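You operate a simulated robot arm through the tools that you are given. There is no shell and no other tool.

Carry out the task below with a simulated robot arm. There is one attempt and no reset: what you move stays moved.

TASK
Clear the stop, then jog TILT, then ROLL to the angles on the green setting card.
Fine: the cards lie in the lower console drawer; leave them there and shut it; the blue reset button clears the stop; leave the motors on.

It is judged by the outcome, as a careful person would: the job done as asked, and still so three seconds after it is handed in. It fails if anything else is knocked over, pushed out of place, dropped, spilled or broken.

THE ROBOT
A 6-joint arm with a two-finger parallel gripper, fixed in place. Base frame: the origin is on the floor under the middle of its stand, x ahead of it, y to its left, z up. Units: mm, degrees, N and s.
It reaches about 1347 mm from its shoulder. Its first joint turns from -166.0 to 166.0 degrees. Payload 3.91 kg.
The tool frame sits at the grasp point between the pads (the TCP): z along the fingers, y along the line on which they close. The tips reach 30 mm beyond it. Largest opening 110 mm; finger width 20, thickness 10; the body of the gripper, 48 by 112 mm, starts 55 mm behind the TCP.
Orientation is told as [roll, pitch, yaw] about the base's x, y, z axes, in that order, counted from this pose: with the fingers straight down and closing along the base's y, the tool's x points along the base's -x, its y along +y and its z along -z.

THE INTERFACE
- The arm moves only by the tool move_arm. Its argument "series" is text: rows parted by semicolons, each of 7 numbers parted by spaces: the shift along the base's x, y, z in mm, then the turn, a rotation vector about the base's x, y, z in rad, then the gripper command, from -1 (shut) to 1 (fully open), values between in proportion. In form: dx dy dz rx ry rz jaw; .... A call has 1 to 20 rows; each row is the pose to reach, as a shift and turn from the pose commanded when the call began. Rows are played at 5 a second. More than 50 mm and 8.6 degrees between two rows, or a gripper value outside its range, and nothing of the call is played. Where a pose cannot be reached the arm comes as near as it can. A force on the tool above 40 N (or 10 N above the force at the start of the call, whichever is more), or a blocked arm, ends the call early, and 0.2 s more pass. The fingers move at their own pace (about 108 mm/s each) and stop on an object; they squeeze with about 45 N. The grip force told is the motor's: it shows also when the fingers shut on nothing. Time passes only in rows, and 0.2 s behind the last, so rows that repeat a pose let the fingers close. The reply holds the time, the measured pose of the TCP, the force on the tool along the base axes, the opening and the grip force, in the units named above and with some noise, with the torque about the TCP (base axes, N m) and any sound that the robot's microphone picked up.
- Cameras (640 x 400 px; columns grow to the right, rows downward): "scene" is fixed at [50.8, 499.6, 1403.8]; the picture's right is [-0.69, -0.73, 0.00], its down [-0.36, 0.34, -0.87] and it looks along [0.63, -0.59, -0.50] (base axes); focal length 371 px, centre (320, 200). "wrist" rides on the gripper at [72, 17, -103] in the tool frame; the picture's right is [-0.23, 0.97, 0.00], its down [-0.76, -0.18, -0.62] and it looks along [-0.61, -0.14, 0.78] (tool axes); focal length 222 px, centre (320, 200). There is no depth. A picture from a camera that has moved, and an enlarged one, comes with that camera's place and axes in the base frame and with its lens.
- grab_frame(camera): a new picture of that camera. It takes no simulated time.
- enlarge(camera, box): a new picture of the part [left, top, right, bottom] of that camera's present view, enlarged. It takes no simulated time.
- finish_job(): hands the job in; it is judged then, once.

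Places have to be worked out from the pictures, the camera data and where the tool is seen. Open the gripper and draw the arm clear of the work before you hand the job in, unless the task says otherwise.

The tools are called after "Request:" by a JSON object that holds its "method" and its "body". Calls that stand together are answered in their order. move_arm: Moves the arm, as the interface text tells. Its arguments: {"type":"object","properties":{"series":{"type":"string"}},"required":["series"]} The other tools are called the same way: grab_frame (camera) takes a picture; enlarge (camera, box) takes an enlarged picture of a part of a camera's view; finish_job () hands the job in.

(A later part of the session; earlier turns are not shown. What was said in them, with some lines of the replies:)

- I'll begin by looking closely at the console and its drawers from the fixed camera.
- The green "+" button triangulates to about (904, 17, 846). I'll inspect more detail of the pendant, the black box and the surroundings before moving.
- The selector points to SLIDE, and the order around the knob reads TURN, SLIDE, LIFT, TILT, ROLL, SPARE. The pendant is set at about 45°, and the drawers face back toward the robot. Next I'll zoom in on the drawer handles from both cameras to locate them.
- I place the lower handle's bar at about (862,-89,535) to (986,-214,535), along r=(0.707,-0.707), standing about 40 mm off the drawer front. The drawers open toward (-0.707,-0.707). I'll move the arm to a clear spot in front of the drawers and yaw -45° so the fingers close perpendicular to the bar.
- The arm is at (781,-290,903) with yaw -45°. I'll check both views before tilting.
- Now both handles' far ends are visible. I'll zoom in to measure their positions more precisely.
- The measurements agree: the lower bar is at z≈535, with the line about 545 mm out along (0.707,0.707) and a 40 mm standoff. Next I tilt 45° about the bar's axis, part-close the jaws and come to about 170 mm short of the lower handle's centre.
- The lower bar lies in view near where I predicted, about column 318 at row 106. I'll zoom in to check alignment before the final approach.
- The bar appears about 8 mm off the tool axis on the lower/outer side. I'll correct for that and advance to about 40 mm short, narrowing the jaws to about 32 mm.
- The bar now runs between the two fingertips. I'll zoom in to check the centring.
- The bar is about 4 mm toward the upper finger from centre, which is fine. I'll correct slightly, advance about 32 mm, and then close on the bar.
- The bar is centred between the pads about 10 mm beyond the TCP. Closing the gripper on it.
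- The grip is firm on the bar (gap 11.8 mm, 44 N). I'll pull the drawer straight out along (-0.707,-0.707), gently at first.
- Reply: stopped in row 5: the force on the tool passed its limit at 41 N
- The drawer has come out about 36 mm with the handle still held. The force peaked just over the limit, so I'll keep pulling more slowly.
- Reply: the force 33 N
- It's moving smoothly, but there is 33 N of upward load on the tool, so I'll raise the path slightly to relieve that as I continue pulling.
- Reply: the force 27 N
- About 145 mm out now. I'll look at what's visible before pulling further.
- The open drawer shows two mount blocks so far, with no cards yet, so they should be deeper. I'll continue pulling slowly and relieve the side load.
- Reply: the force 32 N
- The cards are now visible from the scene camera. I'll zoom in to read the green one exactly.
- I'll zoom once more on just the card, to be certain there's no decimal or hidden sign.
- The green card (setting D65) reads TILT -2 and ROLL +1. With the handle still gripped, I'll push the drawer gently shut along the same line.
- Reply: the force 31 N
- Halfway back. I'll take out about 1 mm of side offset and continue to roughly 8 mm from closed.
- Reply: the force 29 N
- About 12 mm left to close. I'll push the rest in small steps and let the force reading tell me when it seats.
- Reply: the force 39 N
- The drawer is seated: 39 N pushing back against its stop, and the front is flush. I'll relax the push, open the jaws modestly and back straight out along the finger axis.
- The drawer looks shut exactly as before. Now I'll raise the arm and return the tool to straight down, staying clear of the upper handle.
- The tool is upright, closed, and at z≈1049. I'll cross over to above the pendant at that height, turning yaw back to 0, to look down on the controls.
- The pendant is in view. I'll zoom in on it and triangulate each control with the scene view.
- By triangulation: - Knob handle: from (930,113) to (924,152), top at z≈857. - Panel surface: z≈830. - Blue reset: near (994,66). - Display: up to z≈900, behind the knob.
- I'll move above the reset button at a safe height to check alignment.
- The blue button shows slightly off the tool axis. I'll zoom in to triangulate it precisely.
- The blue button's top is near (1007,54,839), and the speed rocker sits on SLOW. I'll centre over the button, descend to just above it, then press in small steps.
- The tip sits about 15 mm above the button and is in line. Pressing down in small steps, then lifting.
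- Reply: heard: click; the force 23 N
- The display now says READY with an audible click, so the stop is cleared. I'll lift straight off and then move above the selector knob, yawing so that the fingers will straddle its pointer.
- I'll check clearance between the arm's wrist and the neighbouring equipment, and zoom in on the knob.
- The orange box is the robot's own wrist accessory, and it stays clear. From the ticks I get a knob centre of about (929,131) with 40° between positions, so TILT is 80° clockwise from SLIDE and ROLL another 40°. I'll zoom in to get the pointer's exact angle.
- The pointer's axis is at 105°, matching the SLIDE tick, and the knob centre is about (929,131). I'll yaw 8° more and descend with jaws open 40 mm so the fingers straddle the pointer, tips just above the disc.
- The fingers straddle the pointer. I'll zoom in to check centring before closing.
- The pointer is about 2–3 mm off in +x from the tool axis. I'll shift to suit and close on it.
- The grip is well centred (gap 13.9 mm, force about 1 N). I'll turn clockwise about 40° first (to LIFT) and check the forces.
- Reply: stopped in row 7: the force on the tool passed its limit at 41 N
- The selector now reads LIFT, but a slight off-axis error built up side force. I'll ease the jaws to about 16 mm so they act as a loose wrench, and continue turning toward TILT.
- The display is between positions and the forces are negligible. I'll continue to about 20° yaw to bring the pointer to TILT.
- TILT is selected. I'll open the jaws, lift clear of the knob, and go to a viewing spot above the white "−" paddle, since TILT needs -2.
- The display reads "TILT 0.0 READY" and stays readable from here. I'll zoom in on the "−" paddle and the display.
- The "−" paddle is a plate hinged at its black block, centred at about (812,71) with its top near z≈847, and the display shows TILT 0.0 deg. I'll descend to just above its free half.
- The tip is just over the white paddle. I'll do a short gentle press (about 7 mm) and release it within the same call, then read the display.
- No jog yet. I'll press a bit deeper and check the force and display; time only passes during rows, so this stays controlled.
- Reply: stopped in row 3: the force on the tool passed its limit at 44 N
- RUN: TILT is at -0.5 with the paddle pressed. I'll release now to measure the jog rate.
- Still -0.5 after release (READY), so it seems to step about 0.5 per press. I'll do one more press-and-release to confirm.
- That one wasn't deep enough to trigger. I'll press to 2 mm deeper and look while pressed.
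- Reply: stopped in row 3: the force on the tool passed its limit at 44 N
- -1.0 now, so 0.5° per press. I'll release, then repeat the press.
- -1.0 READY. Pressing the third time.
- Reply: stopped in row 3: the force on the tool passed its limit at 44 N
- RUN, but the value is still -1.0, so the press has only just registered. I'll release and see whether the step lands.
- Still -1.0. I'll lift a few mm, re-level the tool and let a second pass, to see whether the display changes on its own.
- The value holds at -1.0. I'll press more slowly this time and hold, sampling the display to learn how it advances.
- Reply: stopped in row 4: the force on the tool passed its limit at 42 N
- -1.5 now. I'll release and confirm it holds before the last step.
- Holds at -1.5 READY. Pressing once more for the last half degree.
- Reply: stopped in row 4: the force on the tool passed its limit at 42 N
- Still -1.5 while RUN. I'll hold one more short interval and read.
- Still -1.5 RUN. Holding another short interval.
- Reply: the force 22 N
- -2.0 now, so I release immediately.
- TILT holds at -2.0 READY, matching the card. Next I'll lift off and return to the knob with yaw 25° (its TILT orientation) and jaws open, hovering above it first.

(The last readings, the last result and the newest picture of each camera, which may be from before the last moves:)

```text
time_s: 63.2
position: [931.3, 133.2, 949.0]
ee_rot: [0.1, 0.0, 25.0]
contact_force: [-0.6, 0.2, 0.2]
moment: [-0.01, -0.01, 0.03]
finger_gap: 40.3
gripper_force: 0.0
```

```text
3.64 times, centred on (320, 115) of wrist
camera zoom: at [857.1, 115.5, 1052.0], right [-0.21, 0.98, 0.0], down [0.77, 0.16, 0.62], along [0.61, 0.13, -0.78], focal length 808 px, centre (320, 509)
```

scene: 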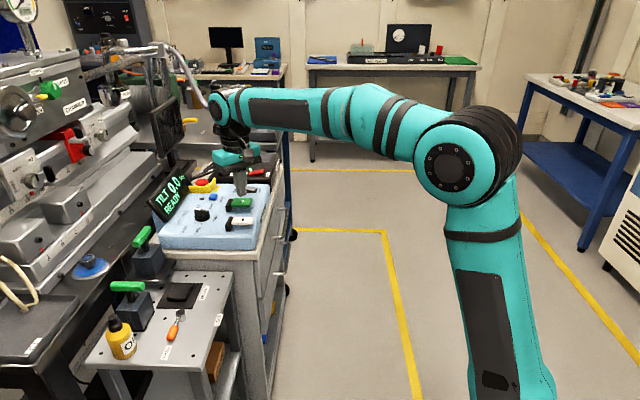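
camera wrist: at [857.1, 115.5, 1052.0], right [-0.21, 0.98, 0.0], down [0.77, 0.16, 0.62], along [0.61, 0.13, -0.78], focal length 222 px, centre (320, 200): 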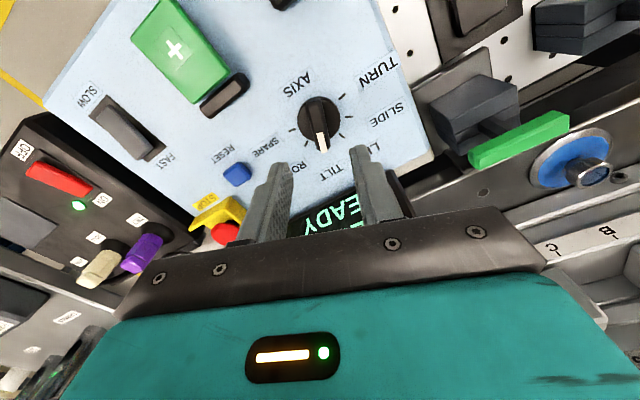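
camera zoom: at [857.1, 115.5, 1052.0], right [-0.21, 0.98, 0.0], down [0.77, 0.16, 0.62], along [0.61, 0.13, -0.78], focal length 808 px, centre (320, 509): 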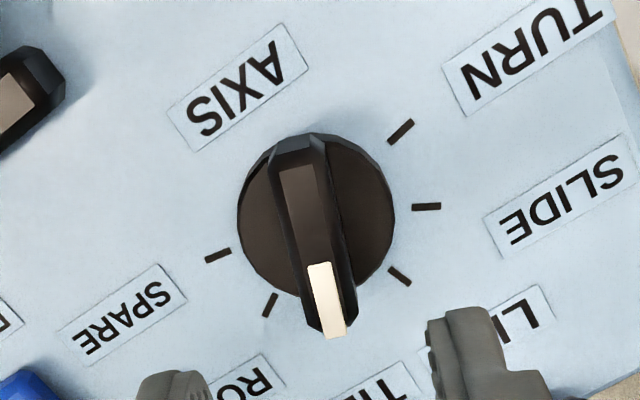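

The pointer is on TILT and the tool is about 2 mm off laterally. I'll correct, descend astride it, then close to check centring.

Request:
{"method": "move_arm", "body": {"series": "-0.8 -2 -30 0 0 0 -0.27; -0.8 -2 -60 0 0 0 -0.27; -0.8 -2 -73 0 0 0 -0.27; -0.8 -2 -73 0 0 0 -0.5; -0.8 -2 -73 0 0 0 -0.71; -0.8 -2 -73 0 0 0 -0.71"}}

Request:
{"method": "enlarge", "body": {"camera": "wrist", "box": [230, 80, 410, 240]}}

```text
time_s: 64.6
position: [928.9, 128.5, 874.5]
ee_rot: [0.1, 0.0, 24.9]
contact_force: [-0.2, 0.7, -0.7]
moment: [0.0, -0.01, 0.03]
finger_gap: 16.3
gripper_force: 0.3
```

```text
2.50 times, centred on (320, 160) of wrist
camera zoom: at [856.2, 113.0, 977.2], right [-0.2, 0.98, 0.0], down [0.77, 0.16, 0.62], along [0.61, 0.13, -0.78], focal length 555 px, centre (320, 300)
```

zoom: 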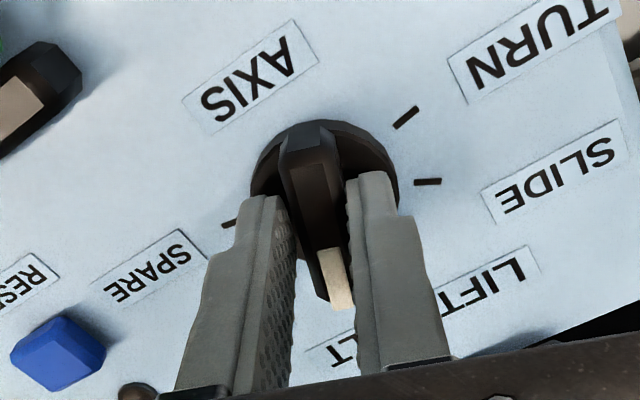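

The fingers straddle the pointer loosely with no force. Turning clockwise about 40° toward ROLL.

Request:
{"method": "move_arm", "body": {"series": "0.5 1 0 0 0 -0.1 -0.71; 0.5 1 0 0 0 -0.2 -0.71; 0.5 1 0 0 0 -0.3 -0.71; 0.5 1 0 0 0 -0.4 -0.71; 0.5 1 0 0 0 -0.5 -0.71; 0.5 1 0 0 0 -0.6 -0.71; 0.5 1 0 0 0 -0.7 -0.71; 0.5 1 0 0 0 -0.74 -0.71"}}

Request:
{"method": "enlarge", "body": {"camera": "scene", "box": [140, 140, 270, 240]}}

Request:
{"method": "enlarge", "body": {"camera": "wrist", "box": [230, 80, 410, 240]}}

```text
time_s: 66.4
position: [929.2, 131.7, 872.4]
ee_rot: [0.0, 0.1, -17.4]
contact_force: [0.3, -0.1, -0.6]
moment: [0.05, 0.02, 0.0]
finger_gap: 15.8
gripper_force: 0.1
```

```text
4.00 times, centred on (205, 190) of scene
camera zoom: at [50.8, 499.6, 1403.8], right [-0.69, -0.73, 0.0], down [-0.36, 0.34, -0.87], along [0.63, -0.59, -0.5], focal length 1485 px, centre (780, 240)
```

zoom: 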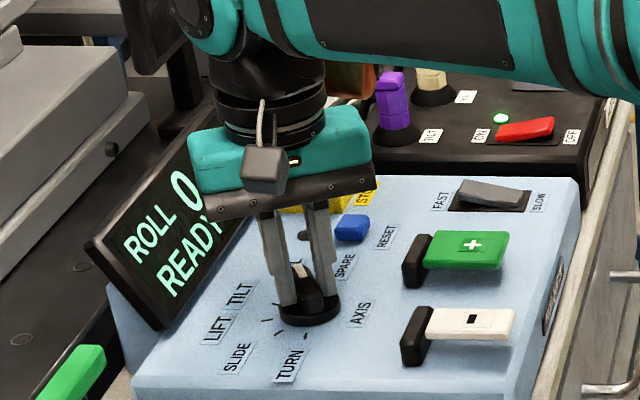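

```text
2.50 times, centred on (320, 160) of wrist
camera zoom: at [865.0, 167.7, 975.9], right [0.51, 0.86, 0.0], down [0.67, -0.4, 0.62], along [0.54, -0.32, -0.78], focal length 555 px, centre (320, 300)
```

zoom: 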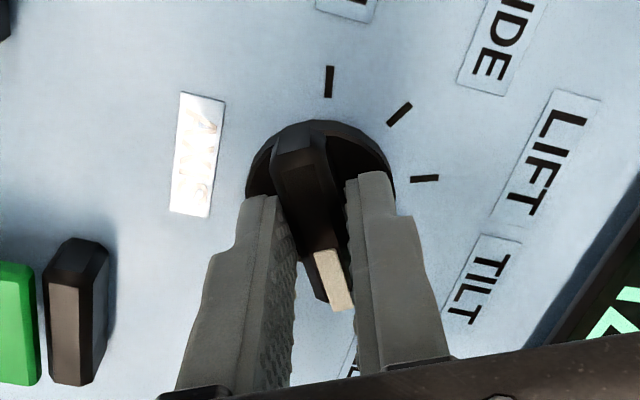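

ROLL is selected. I'll open, lift off, and move above the green "+" paddle (about (897,12)) with jaws closing.

Request:
{"method": "move_arm", "body": {"series": "0 0 0 0 0 0.03 -0.5; 0 0 0 0 0 0.03 -0.4; 0 0 25 0 0 0.03 -0.4; 0 0 60 0 0 0.03 -0.4; -9 -31 88 0 0 0.1 -0.6; -18 -62 88 0 0 0.2 -0.8; -27 -93 88 0 0 0.3 -1; -36 -123.5 88 0 0 0.3 -1; -36 -123.5 88 0 0 0.3 -1"}}

Request:
{"method": "enlarge", "body": {"camera": "wrist", "box": [240, 70, 400, 180]}}

Request:
{"method": "enlarge", "body": {"camera": "scene", "box": [140, 165, 270, 245]}}

```text
time_s: 68.4
position: [893.8, 9.4, 959.6]
ee_rot: [0.1, 0.1, -0.2]
contact_force: [-0.3, 0.1, -0.5]
moment: [0.03, 0.03, 0.0]
finger_gap: 0.3
gripper_force: 37.5
```

```text
3.64 times, centred on (320, 125) of wrist
camera zoom: at [821.4, 25.6, 1064.1], right [0.23, 0.97, 0.0], down [0.76, -0.18, 0.62], along [0.61, -0.14, -0.78], focal length 808 px, centre (320, 473)
```

zoom: 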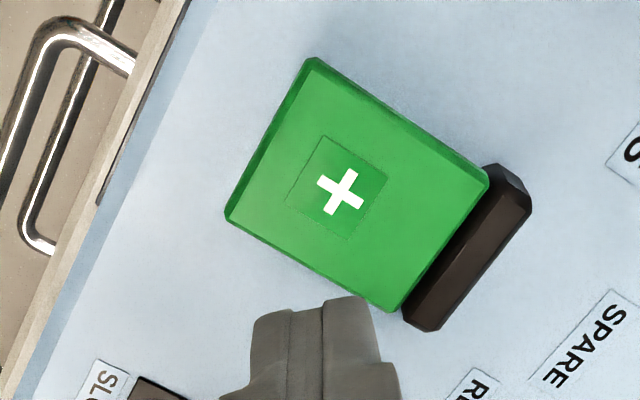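

```text
4.92 times, centred on (205, 205) of scene
camera zoom: at [50.8, 499.6, 1403.8], right [-0.69, -0.73, 0.0], down [-0.36, 0.34, -0.87], along [0.63, -0.59, -0.5], focal length 1828 px, centre (886, 175)
```

zoom: 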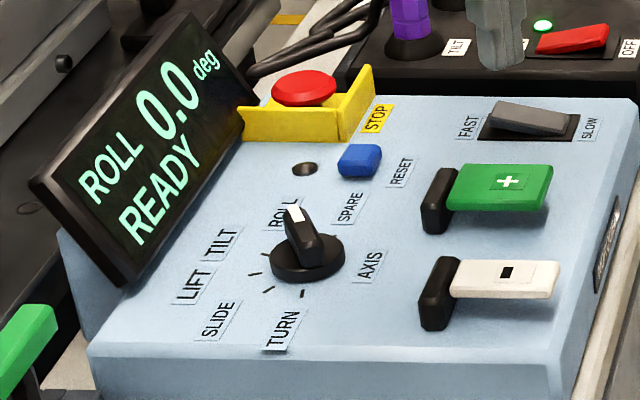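

ROLL 0.0 READY, and the "+" plate is centred near (898,18). I'll shift slightly toward its centre and descend to just above it.

Request:
{"method": "move_arm", "body": {"series": "-1 3 -30 0 0 0 -1; -1 3 -58 0 0 0 -1; -1 3 -72 0 0 0 -1; -1 3 -72 0 0 0 -1"}}

Request:
{"method": "enlarge", "body": {"camera": "scene", "box": [140, 165, 270, 245]}}

```text
time_s: 69.4
position: [893.2, 10.1, 890.4]
ee_rot: [0.1, 0.1, -0.3]
contact_force: [0.1, 0.5, -0.8]
moment: [0.02, 0.0, 0.02]
finger_gap: 0.1
gripper_force: 37.4
```

```text
4.92 times, centred on (205, 205) of scene
camera zoom: at [50.8, 499.6, 1403.8], right [-0.69, -0.73, 0.0], down [-0.36, 0.34, -0.87], along [0.63, -0.59, -0.5], focal length 1828 px, centre (886, 175)
```

zoom: 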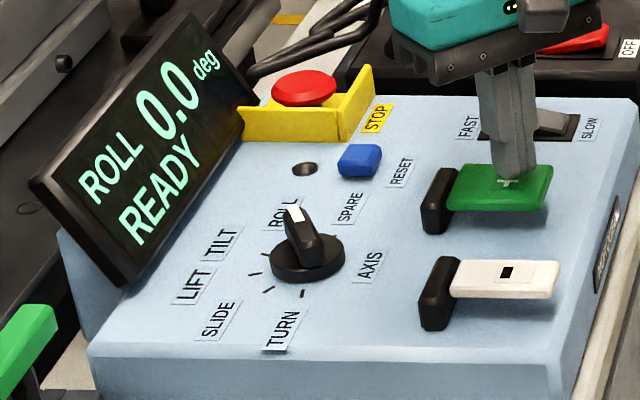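

The tip hovers over the "+" plate. Pressing slowly now.

Request:
{"method": "move_arm", "body": {"series": "0 0 -5 0 0 0 -1; 0 0 -8 0 0 0 -1; 0 0 -10 0 0 0 -1; 0 0 -11.5 0 0 0 -1"}}

Request:
{"method": "enlarge", "body": {"camera": "scene", "box": [140, 165, 270, 245]}}

```text
time_s: 70.4
position: [893.1, 10.6, 878.2]
ee_rot: [0.1, 0.1, -0.4]
contact_force: [1.3, -2.5, 4.0]
moment: [-0.05, -0.06, -0.03]
finger_gap: 0.0
gripper_force: 37.5
```

```text
4.92 times, centred on (205, 205) of scene
camera zoom: at [50.8, 499.6, 1403.8], right [-0.69, -0.73, 0.0], down [-0.36, 0.34, -0.87], along [0.63, -0.59, -0.5], focal length 1828 px, centre (886, 175)
```

zoom: 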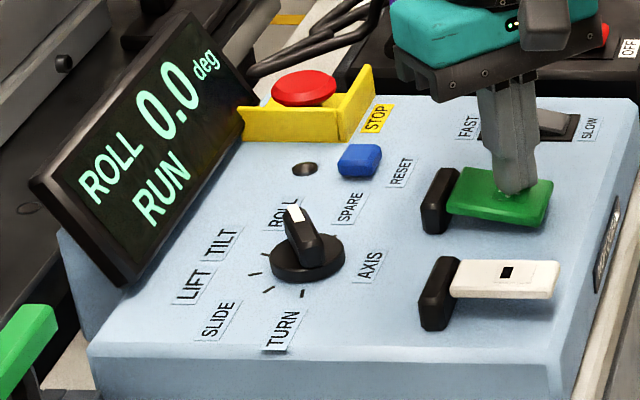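

RUN shows with only 4 N, and ROLL is still 0.0. I'll hold and sample every 0.4 s.

Request:
{"method": "move_arm", "body": {"series": "0 0 0 0 0 0 -1"}}

Request:
{"method": "enlarge", "body": {"camera": "scene", "box": [140, 165, 270, 245]}}

```text
time_s: 70.8
position: [893.7, 9.5, 879.4]
ee_rot: [0.1, 0.1, -0.3]
contact_force: [0.2, -3.2, 4.0]
moment: [0.0, -0.05, -0.01]
finger_gap: 0.1
gripper_force: 37.6
```

```text
4.92 times, centred on (205, 205) of scene
camera zoom: at [50.8, 499.6, 1403.8], right [-0.69, -0.73, 0.0], down [-0.36, 0.34, -0.87], along [0.63, -0.59, -0.5], focal length 1828 px, centre (886, 175)
```

zoom: 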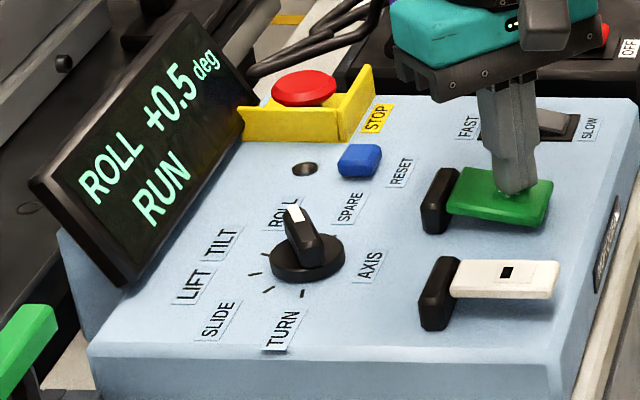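

+0.5 appeared between 70.4 and 70.8 s. Continuing to hold and sample.

Request:
{"method": "move_arm", "body": {"series": "0 0 0 0 0 0 -1"}}

Request:
{"method": "enlarge", "body": {"camera": "scene", "box": [140, 165, 270, 245]}}

```text
time_s: 71.2
position: [894.2, 9.2, 879.3]
ee_rot: [0.2, 0.0, -0.4]
contact_force: [0.0, -2.9, 3.5]
moment: [-0.05, -0.07, -0.05]
finger_gap: 0.2
gripper_force: 37.4
```

```text
4.92 times, centred on (205, 205) of scene
camera zoom: at [50.8, 499.6, 1403.8], right [-0.69, -0.73, 0.0], down [-0.36, 0.34, -0.87], along [0.63, -0.59, -0.5], focal length 1828 px, centre (886, 175)
```

zoom: 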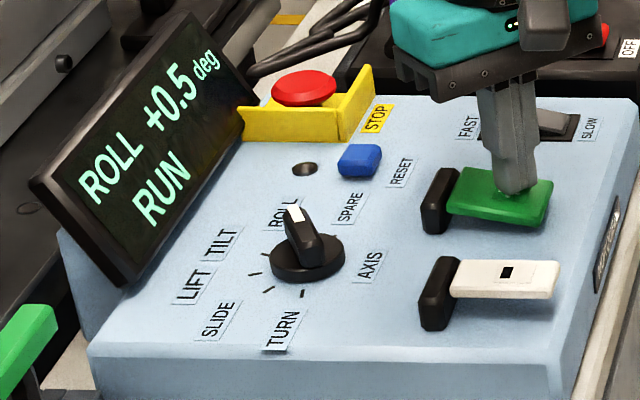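

Still +0.5 at 71.2 s. Holding another interval.

Request:
{"method": "move_arm", "body": {"series": "0 0 0 0 0 0 -1"}}

Request:
{"method": "enlarge", "body": {"camera": "scene", "box": [140, 165, 270, 245]}}

```text
time_s: 71.6
position: [893.5, 10.1, 879.1]
ee_rot: [0.2, 0.1, -0.3]
contact_force: [-1.0, -1.4, 4.0]
moment: [0.0, 0.02, -0.03]
finger_gap: 0.0
gripper_force: 38.3
```

```text
4.92 times, centred on (205, 205) of scene
camera zoom: at [50.8, 499.6, 1403.8], right [-0.69, -0.73, 0.0], down [-0.36, 0.34, -0.87], along [0.63, -0.59, -0.5], focal length 1828 px, centre (886, 175)
```

zoom: 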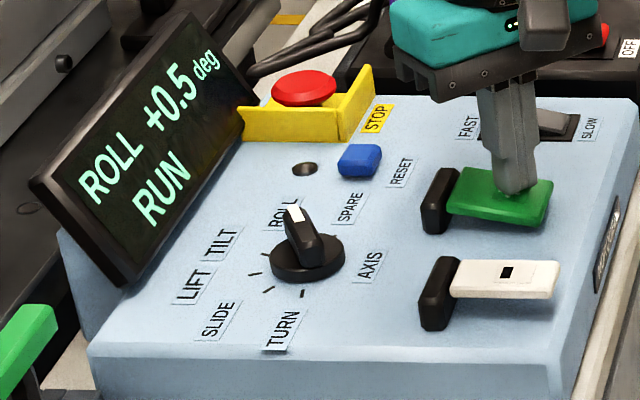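

Still +0.5 at 71.6 s. Holding on.

Request:
{"method": "move_arm", "body": {"series": "0 0 0 0 0 0 -1"}}

Request:
{"method": "enlarge", "body": {"camera": "scene", "box": [140, 165, 270, 245]}}

```text
time_s: 72.0
position: [893.6, 9.5, 878.4]
ee_rot: [0.1, 0.1, -0.3]
contact_force: [-0.7, -1.3, 3.1]
moment: [0.04, -0.02, -0.03]
finger_gap: 0.2
gripper_force: 37.6
```

```text
4.92 times, centred on (205, 205) of scene
camera zoom: at [50.8, 499.6, 1403.8], right [-0.69, -0.73, 0.0], down [-0.36, 0.34, -0.87], along [0.63, -0.59, -0.5], focal length 1828 px, centre (886, 175)
```

zoom: 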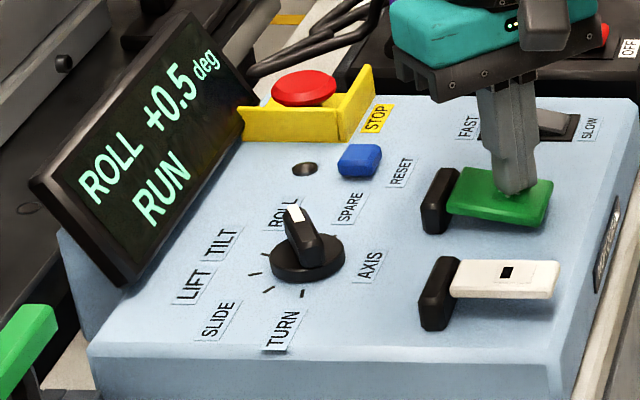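

Still +0.5 at 72.0 s, so the second step takes longer than the first. That fits a continuous slow motion rounded to 0.5 on the display. Holding further.

Request:
{"method": "move_arm", "body": {"series": "0 0 0 0 0 0 -1"}}

Request:
{"method": "enlarge", "body": {"camera": "scene", "box": [140, 165, 270, 245]}}

```text
time_s: 72.4
position: [893.2, 9.8, 878.4]
ee_rot: [0.1, 0.2, -0.3]
contact_force: [-0.7, 0.3, 4.0]
moment: [0.02, 0.0, -0.02]
finger_gap: 0.0
gripper_force: 37.3
```

```text
4.92 times, centred on (205, 205) of scene
camera zoom: at [50.8, 499.6, 1403.8], right [-0.69, -0.73, 0.0], down [-0.36, 0.34, -0.87], along [0.63, -0.59, -0.5], focal length 1828 px, centre (886, 175)
```

zoom: 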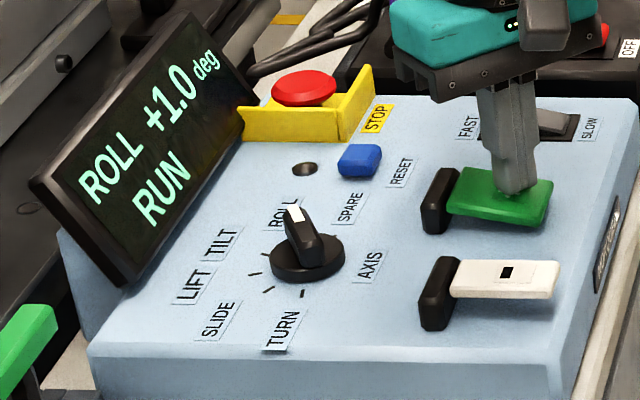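

+1.0 appeared between 72.0 and 72.4 s. The flips are about 1.6 s apart, so ROLL is moving at about 0.3°/s and the display flips 0.25 early. I'll hold about 0.5 s more to land near a true +1.0, then release.

Request:
{"method": "move_arm", "body": {"series": "0 0 0 0 0 0 -1; 0 0 0 0 0 0 -1; 0 0 12 0 0 0 -1; 0 0 22 0 0 0 -1"}}

Request:
{"method": "enlarge", "body": {"camera": "scene", "box": [140, 165, 270, 245]}}

```text
time_s: 73.4
position: [892.6, 9.6, 900.4]
ee_rot: [0.1, 0.1, -0.4]
contact_force: [0.5, -0.5, 0.0]
moment: [0.0, 0.0, 0.0]
finger_gap: 0.0
gripper_force: 37.5
```

```text
4.92 times, centred on (205, 205) of scene
camera zoom: at [50.8, 499.6, 1403.8], right [-0.69, -0.73, 0.0], down [-0.36, 0.34, -0.87], along [0.63, -0.59, -0.5], focal length 1828 px, centre (886, 175)
```

zoom: 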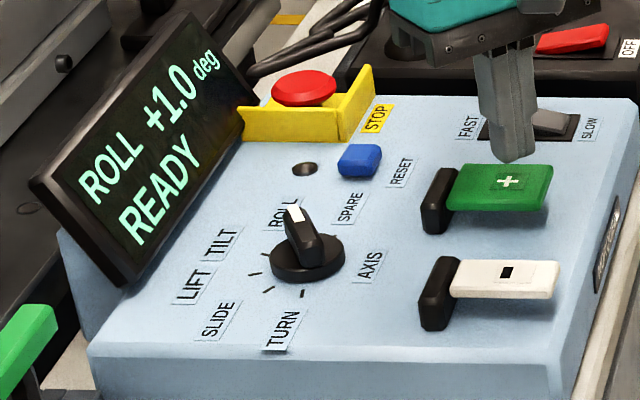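

ROLL reads +1.0 READY. I'll lift straight up and then retreat to near the starting pose, opening the gripper on the way.

Request:
{"method": "move_arm", "body": {"series": "0 0 40 0 0 0 -1; 0 0 85 0 0 0 -1; 0 0 130 0 0 0 -1; -35 -12 160 0 0 0 -1; -75 -25 185 0 0 0 -0.5; -115 -38 210 0 0 0 0; -155 -51 230 0 0 0 0.5; -195 -64 250 0 0 0 1; -235 -77 265 0 0 0 1; -275 -90 275 0 0 0 1; -315 -105 280 0 0 0 1; -335 -120 285 0 0 0 1; -335 -120 285 0 0 0 1"}}

Request:
{"method": "grab_frame", "body": {"camera": "scene"}}

Request:
{"method": "enlarge", "body": {"camera": "scene", "box": [140, 130, 310, 260]}}

Request:
{"method": "enlarge", "body": {"camera": "wrist", "box": [260, 60, 460, 250]}}

```text
time_s: 76.2
position: [558.7, -109.5, 1185.6]
ee_rot: [0.1, 0.2, -0.3]
contact_force: [-0.9, 0.1, -0.9]
moment: [-0.02, 0.04, 0.0]
finger_gap: 110.3
gripper_force: 0.1
```

```text
taken
```

scene: 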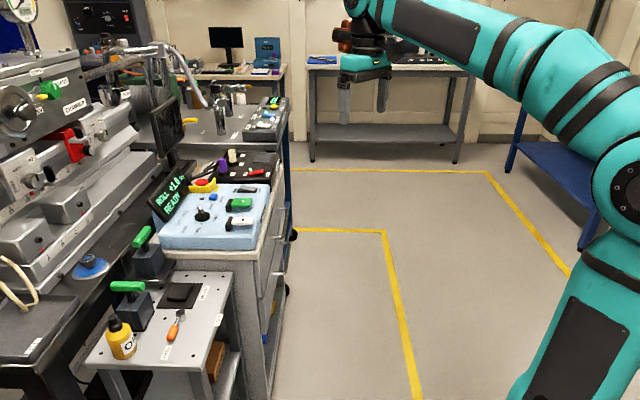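

```text
3.08 times, centred on (225, 195) of scene
camera zoom: at [50.8, 499.6, 1403.8], right [-0.69, -0.73, 0.0], down [-0.36, 0.34, -0.87], along [0.63, -0.59, -0.5], focal length 1142 px, centre (612, 215)
```

zoom: 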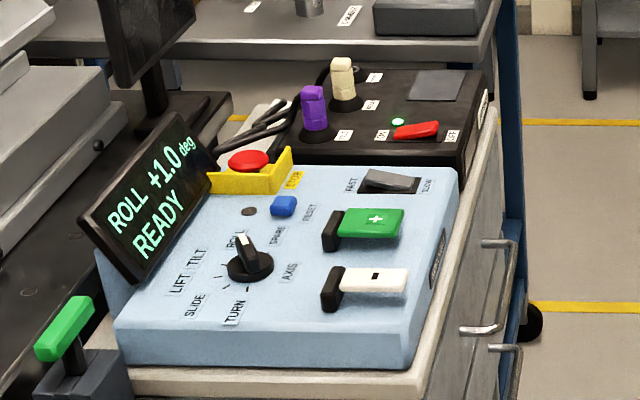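

```text
2.11 times, centred on (360, 155) of wrist
camera zoom: at [486.4, -93.5, 1289.1], right [0.23, 0.97, 0.0], down [0.76, -0.18, 0.62], along [0.61, -0.14, -0.78], focal length 468 px, centre (236, 295)
```

zoom: 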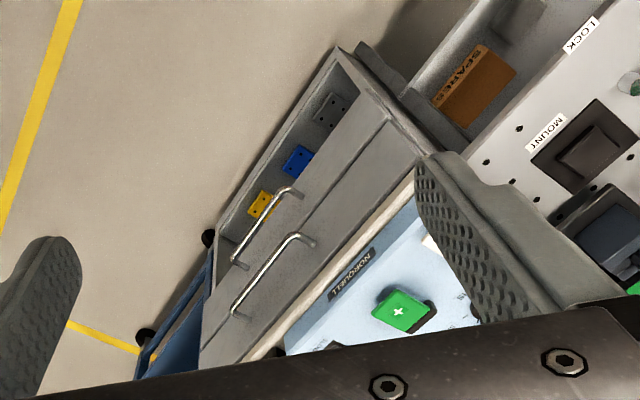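

Everything checks out:
- **Panel:** the display shows ROLL +1.0 READY, TILT was left at -2.0, and the motor lamp is green.
- **Drawers:** both are flush, with the lower handle where it started.
- **Surroundings:** nothing looks disturbed, and the arm is clear with the gripper open.

I'm handing the job in.

Request:
{"method": "finish_job", "body": {}}

```text
The job is handed in.
```

The stop is cleared, and the axes are at the green card's angles on the display: TILT at -2.0 and ROLL at +1.0, both showing READY. I set TILT first, then ROLL.

- **Card:** I opened the lower console drawer and read the green card (setting D65: TILT -2, ROLL +1). The cards stayed in the drawer, and I pushed it shut until it seated.
- **Stop:** one press of the blue reset button changed the display from STOP to READY.
- **Motors:** left on, with the green lamp lit. The selector is now on ROLL.
- **Accuracy:** the display only shows half-degree steps, but the axes seem to move continuously. From the timing of the steps, I estimate TILT is between about -1.8 and -2.0 and ROLL is close to +1.0.

The arm is back near its starting position with the gripper open, and nothing else looks moved.
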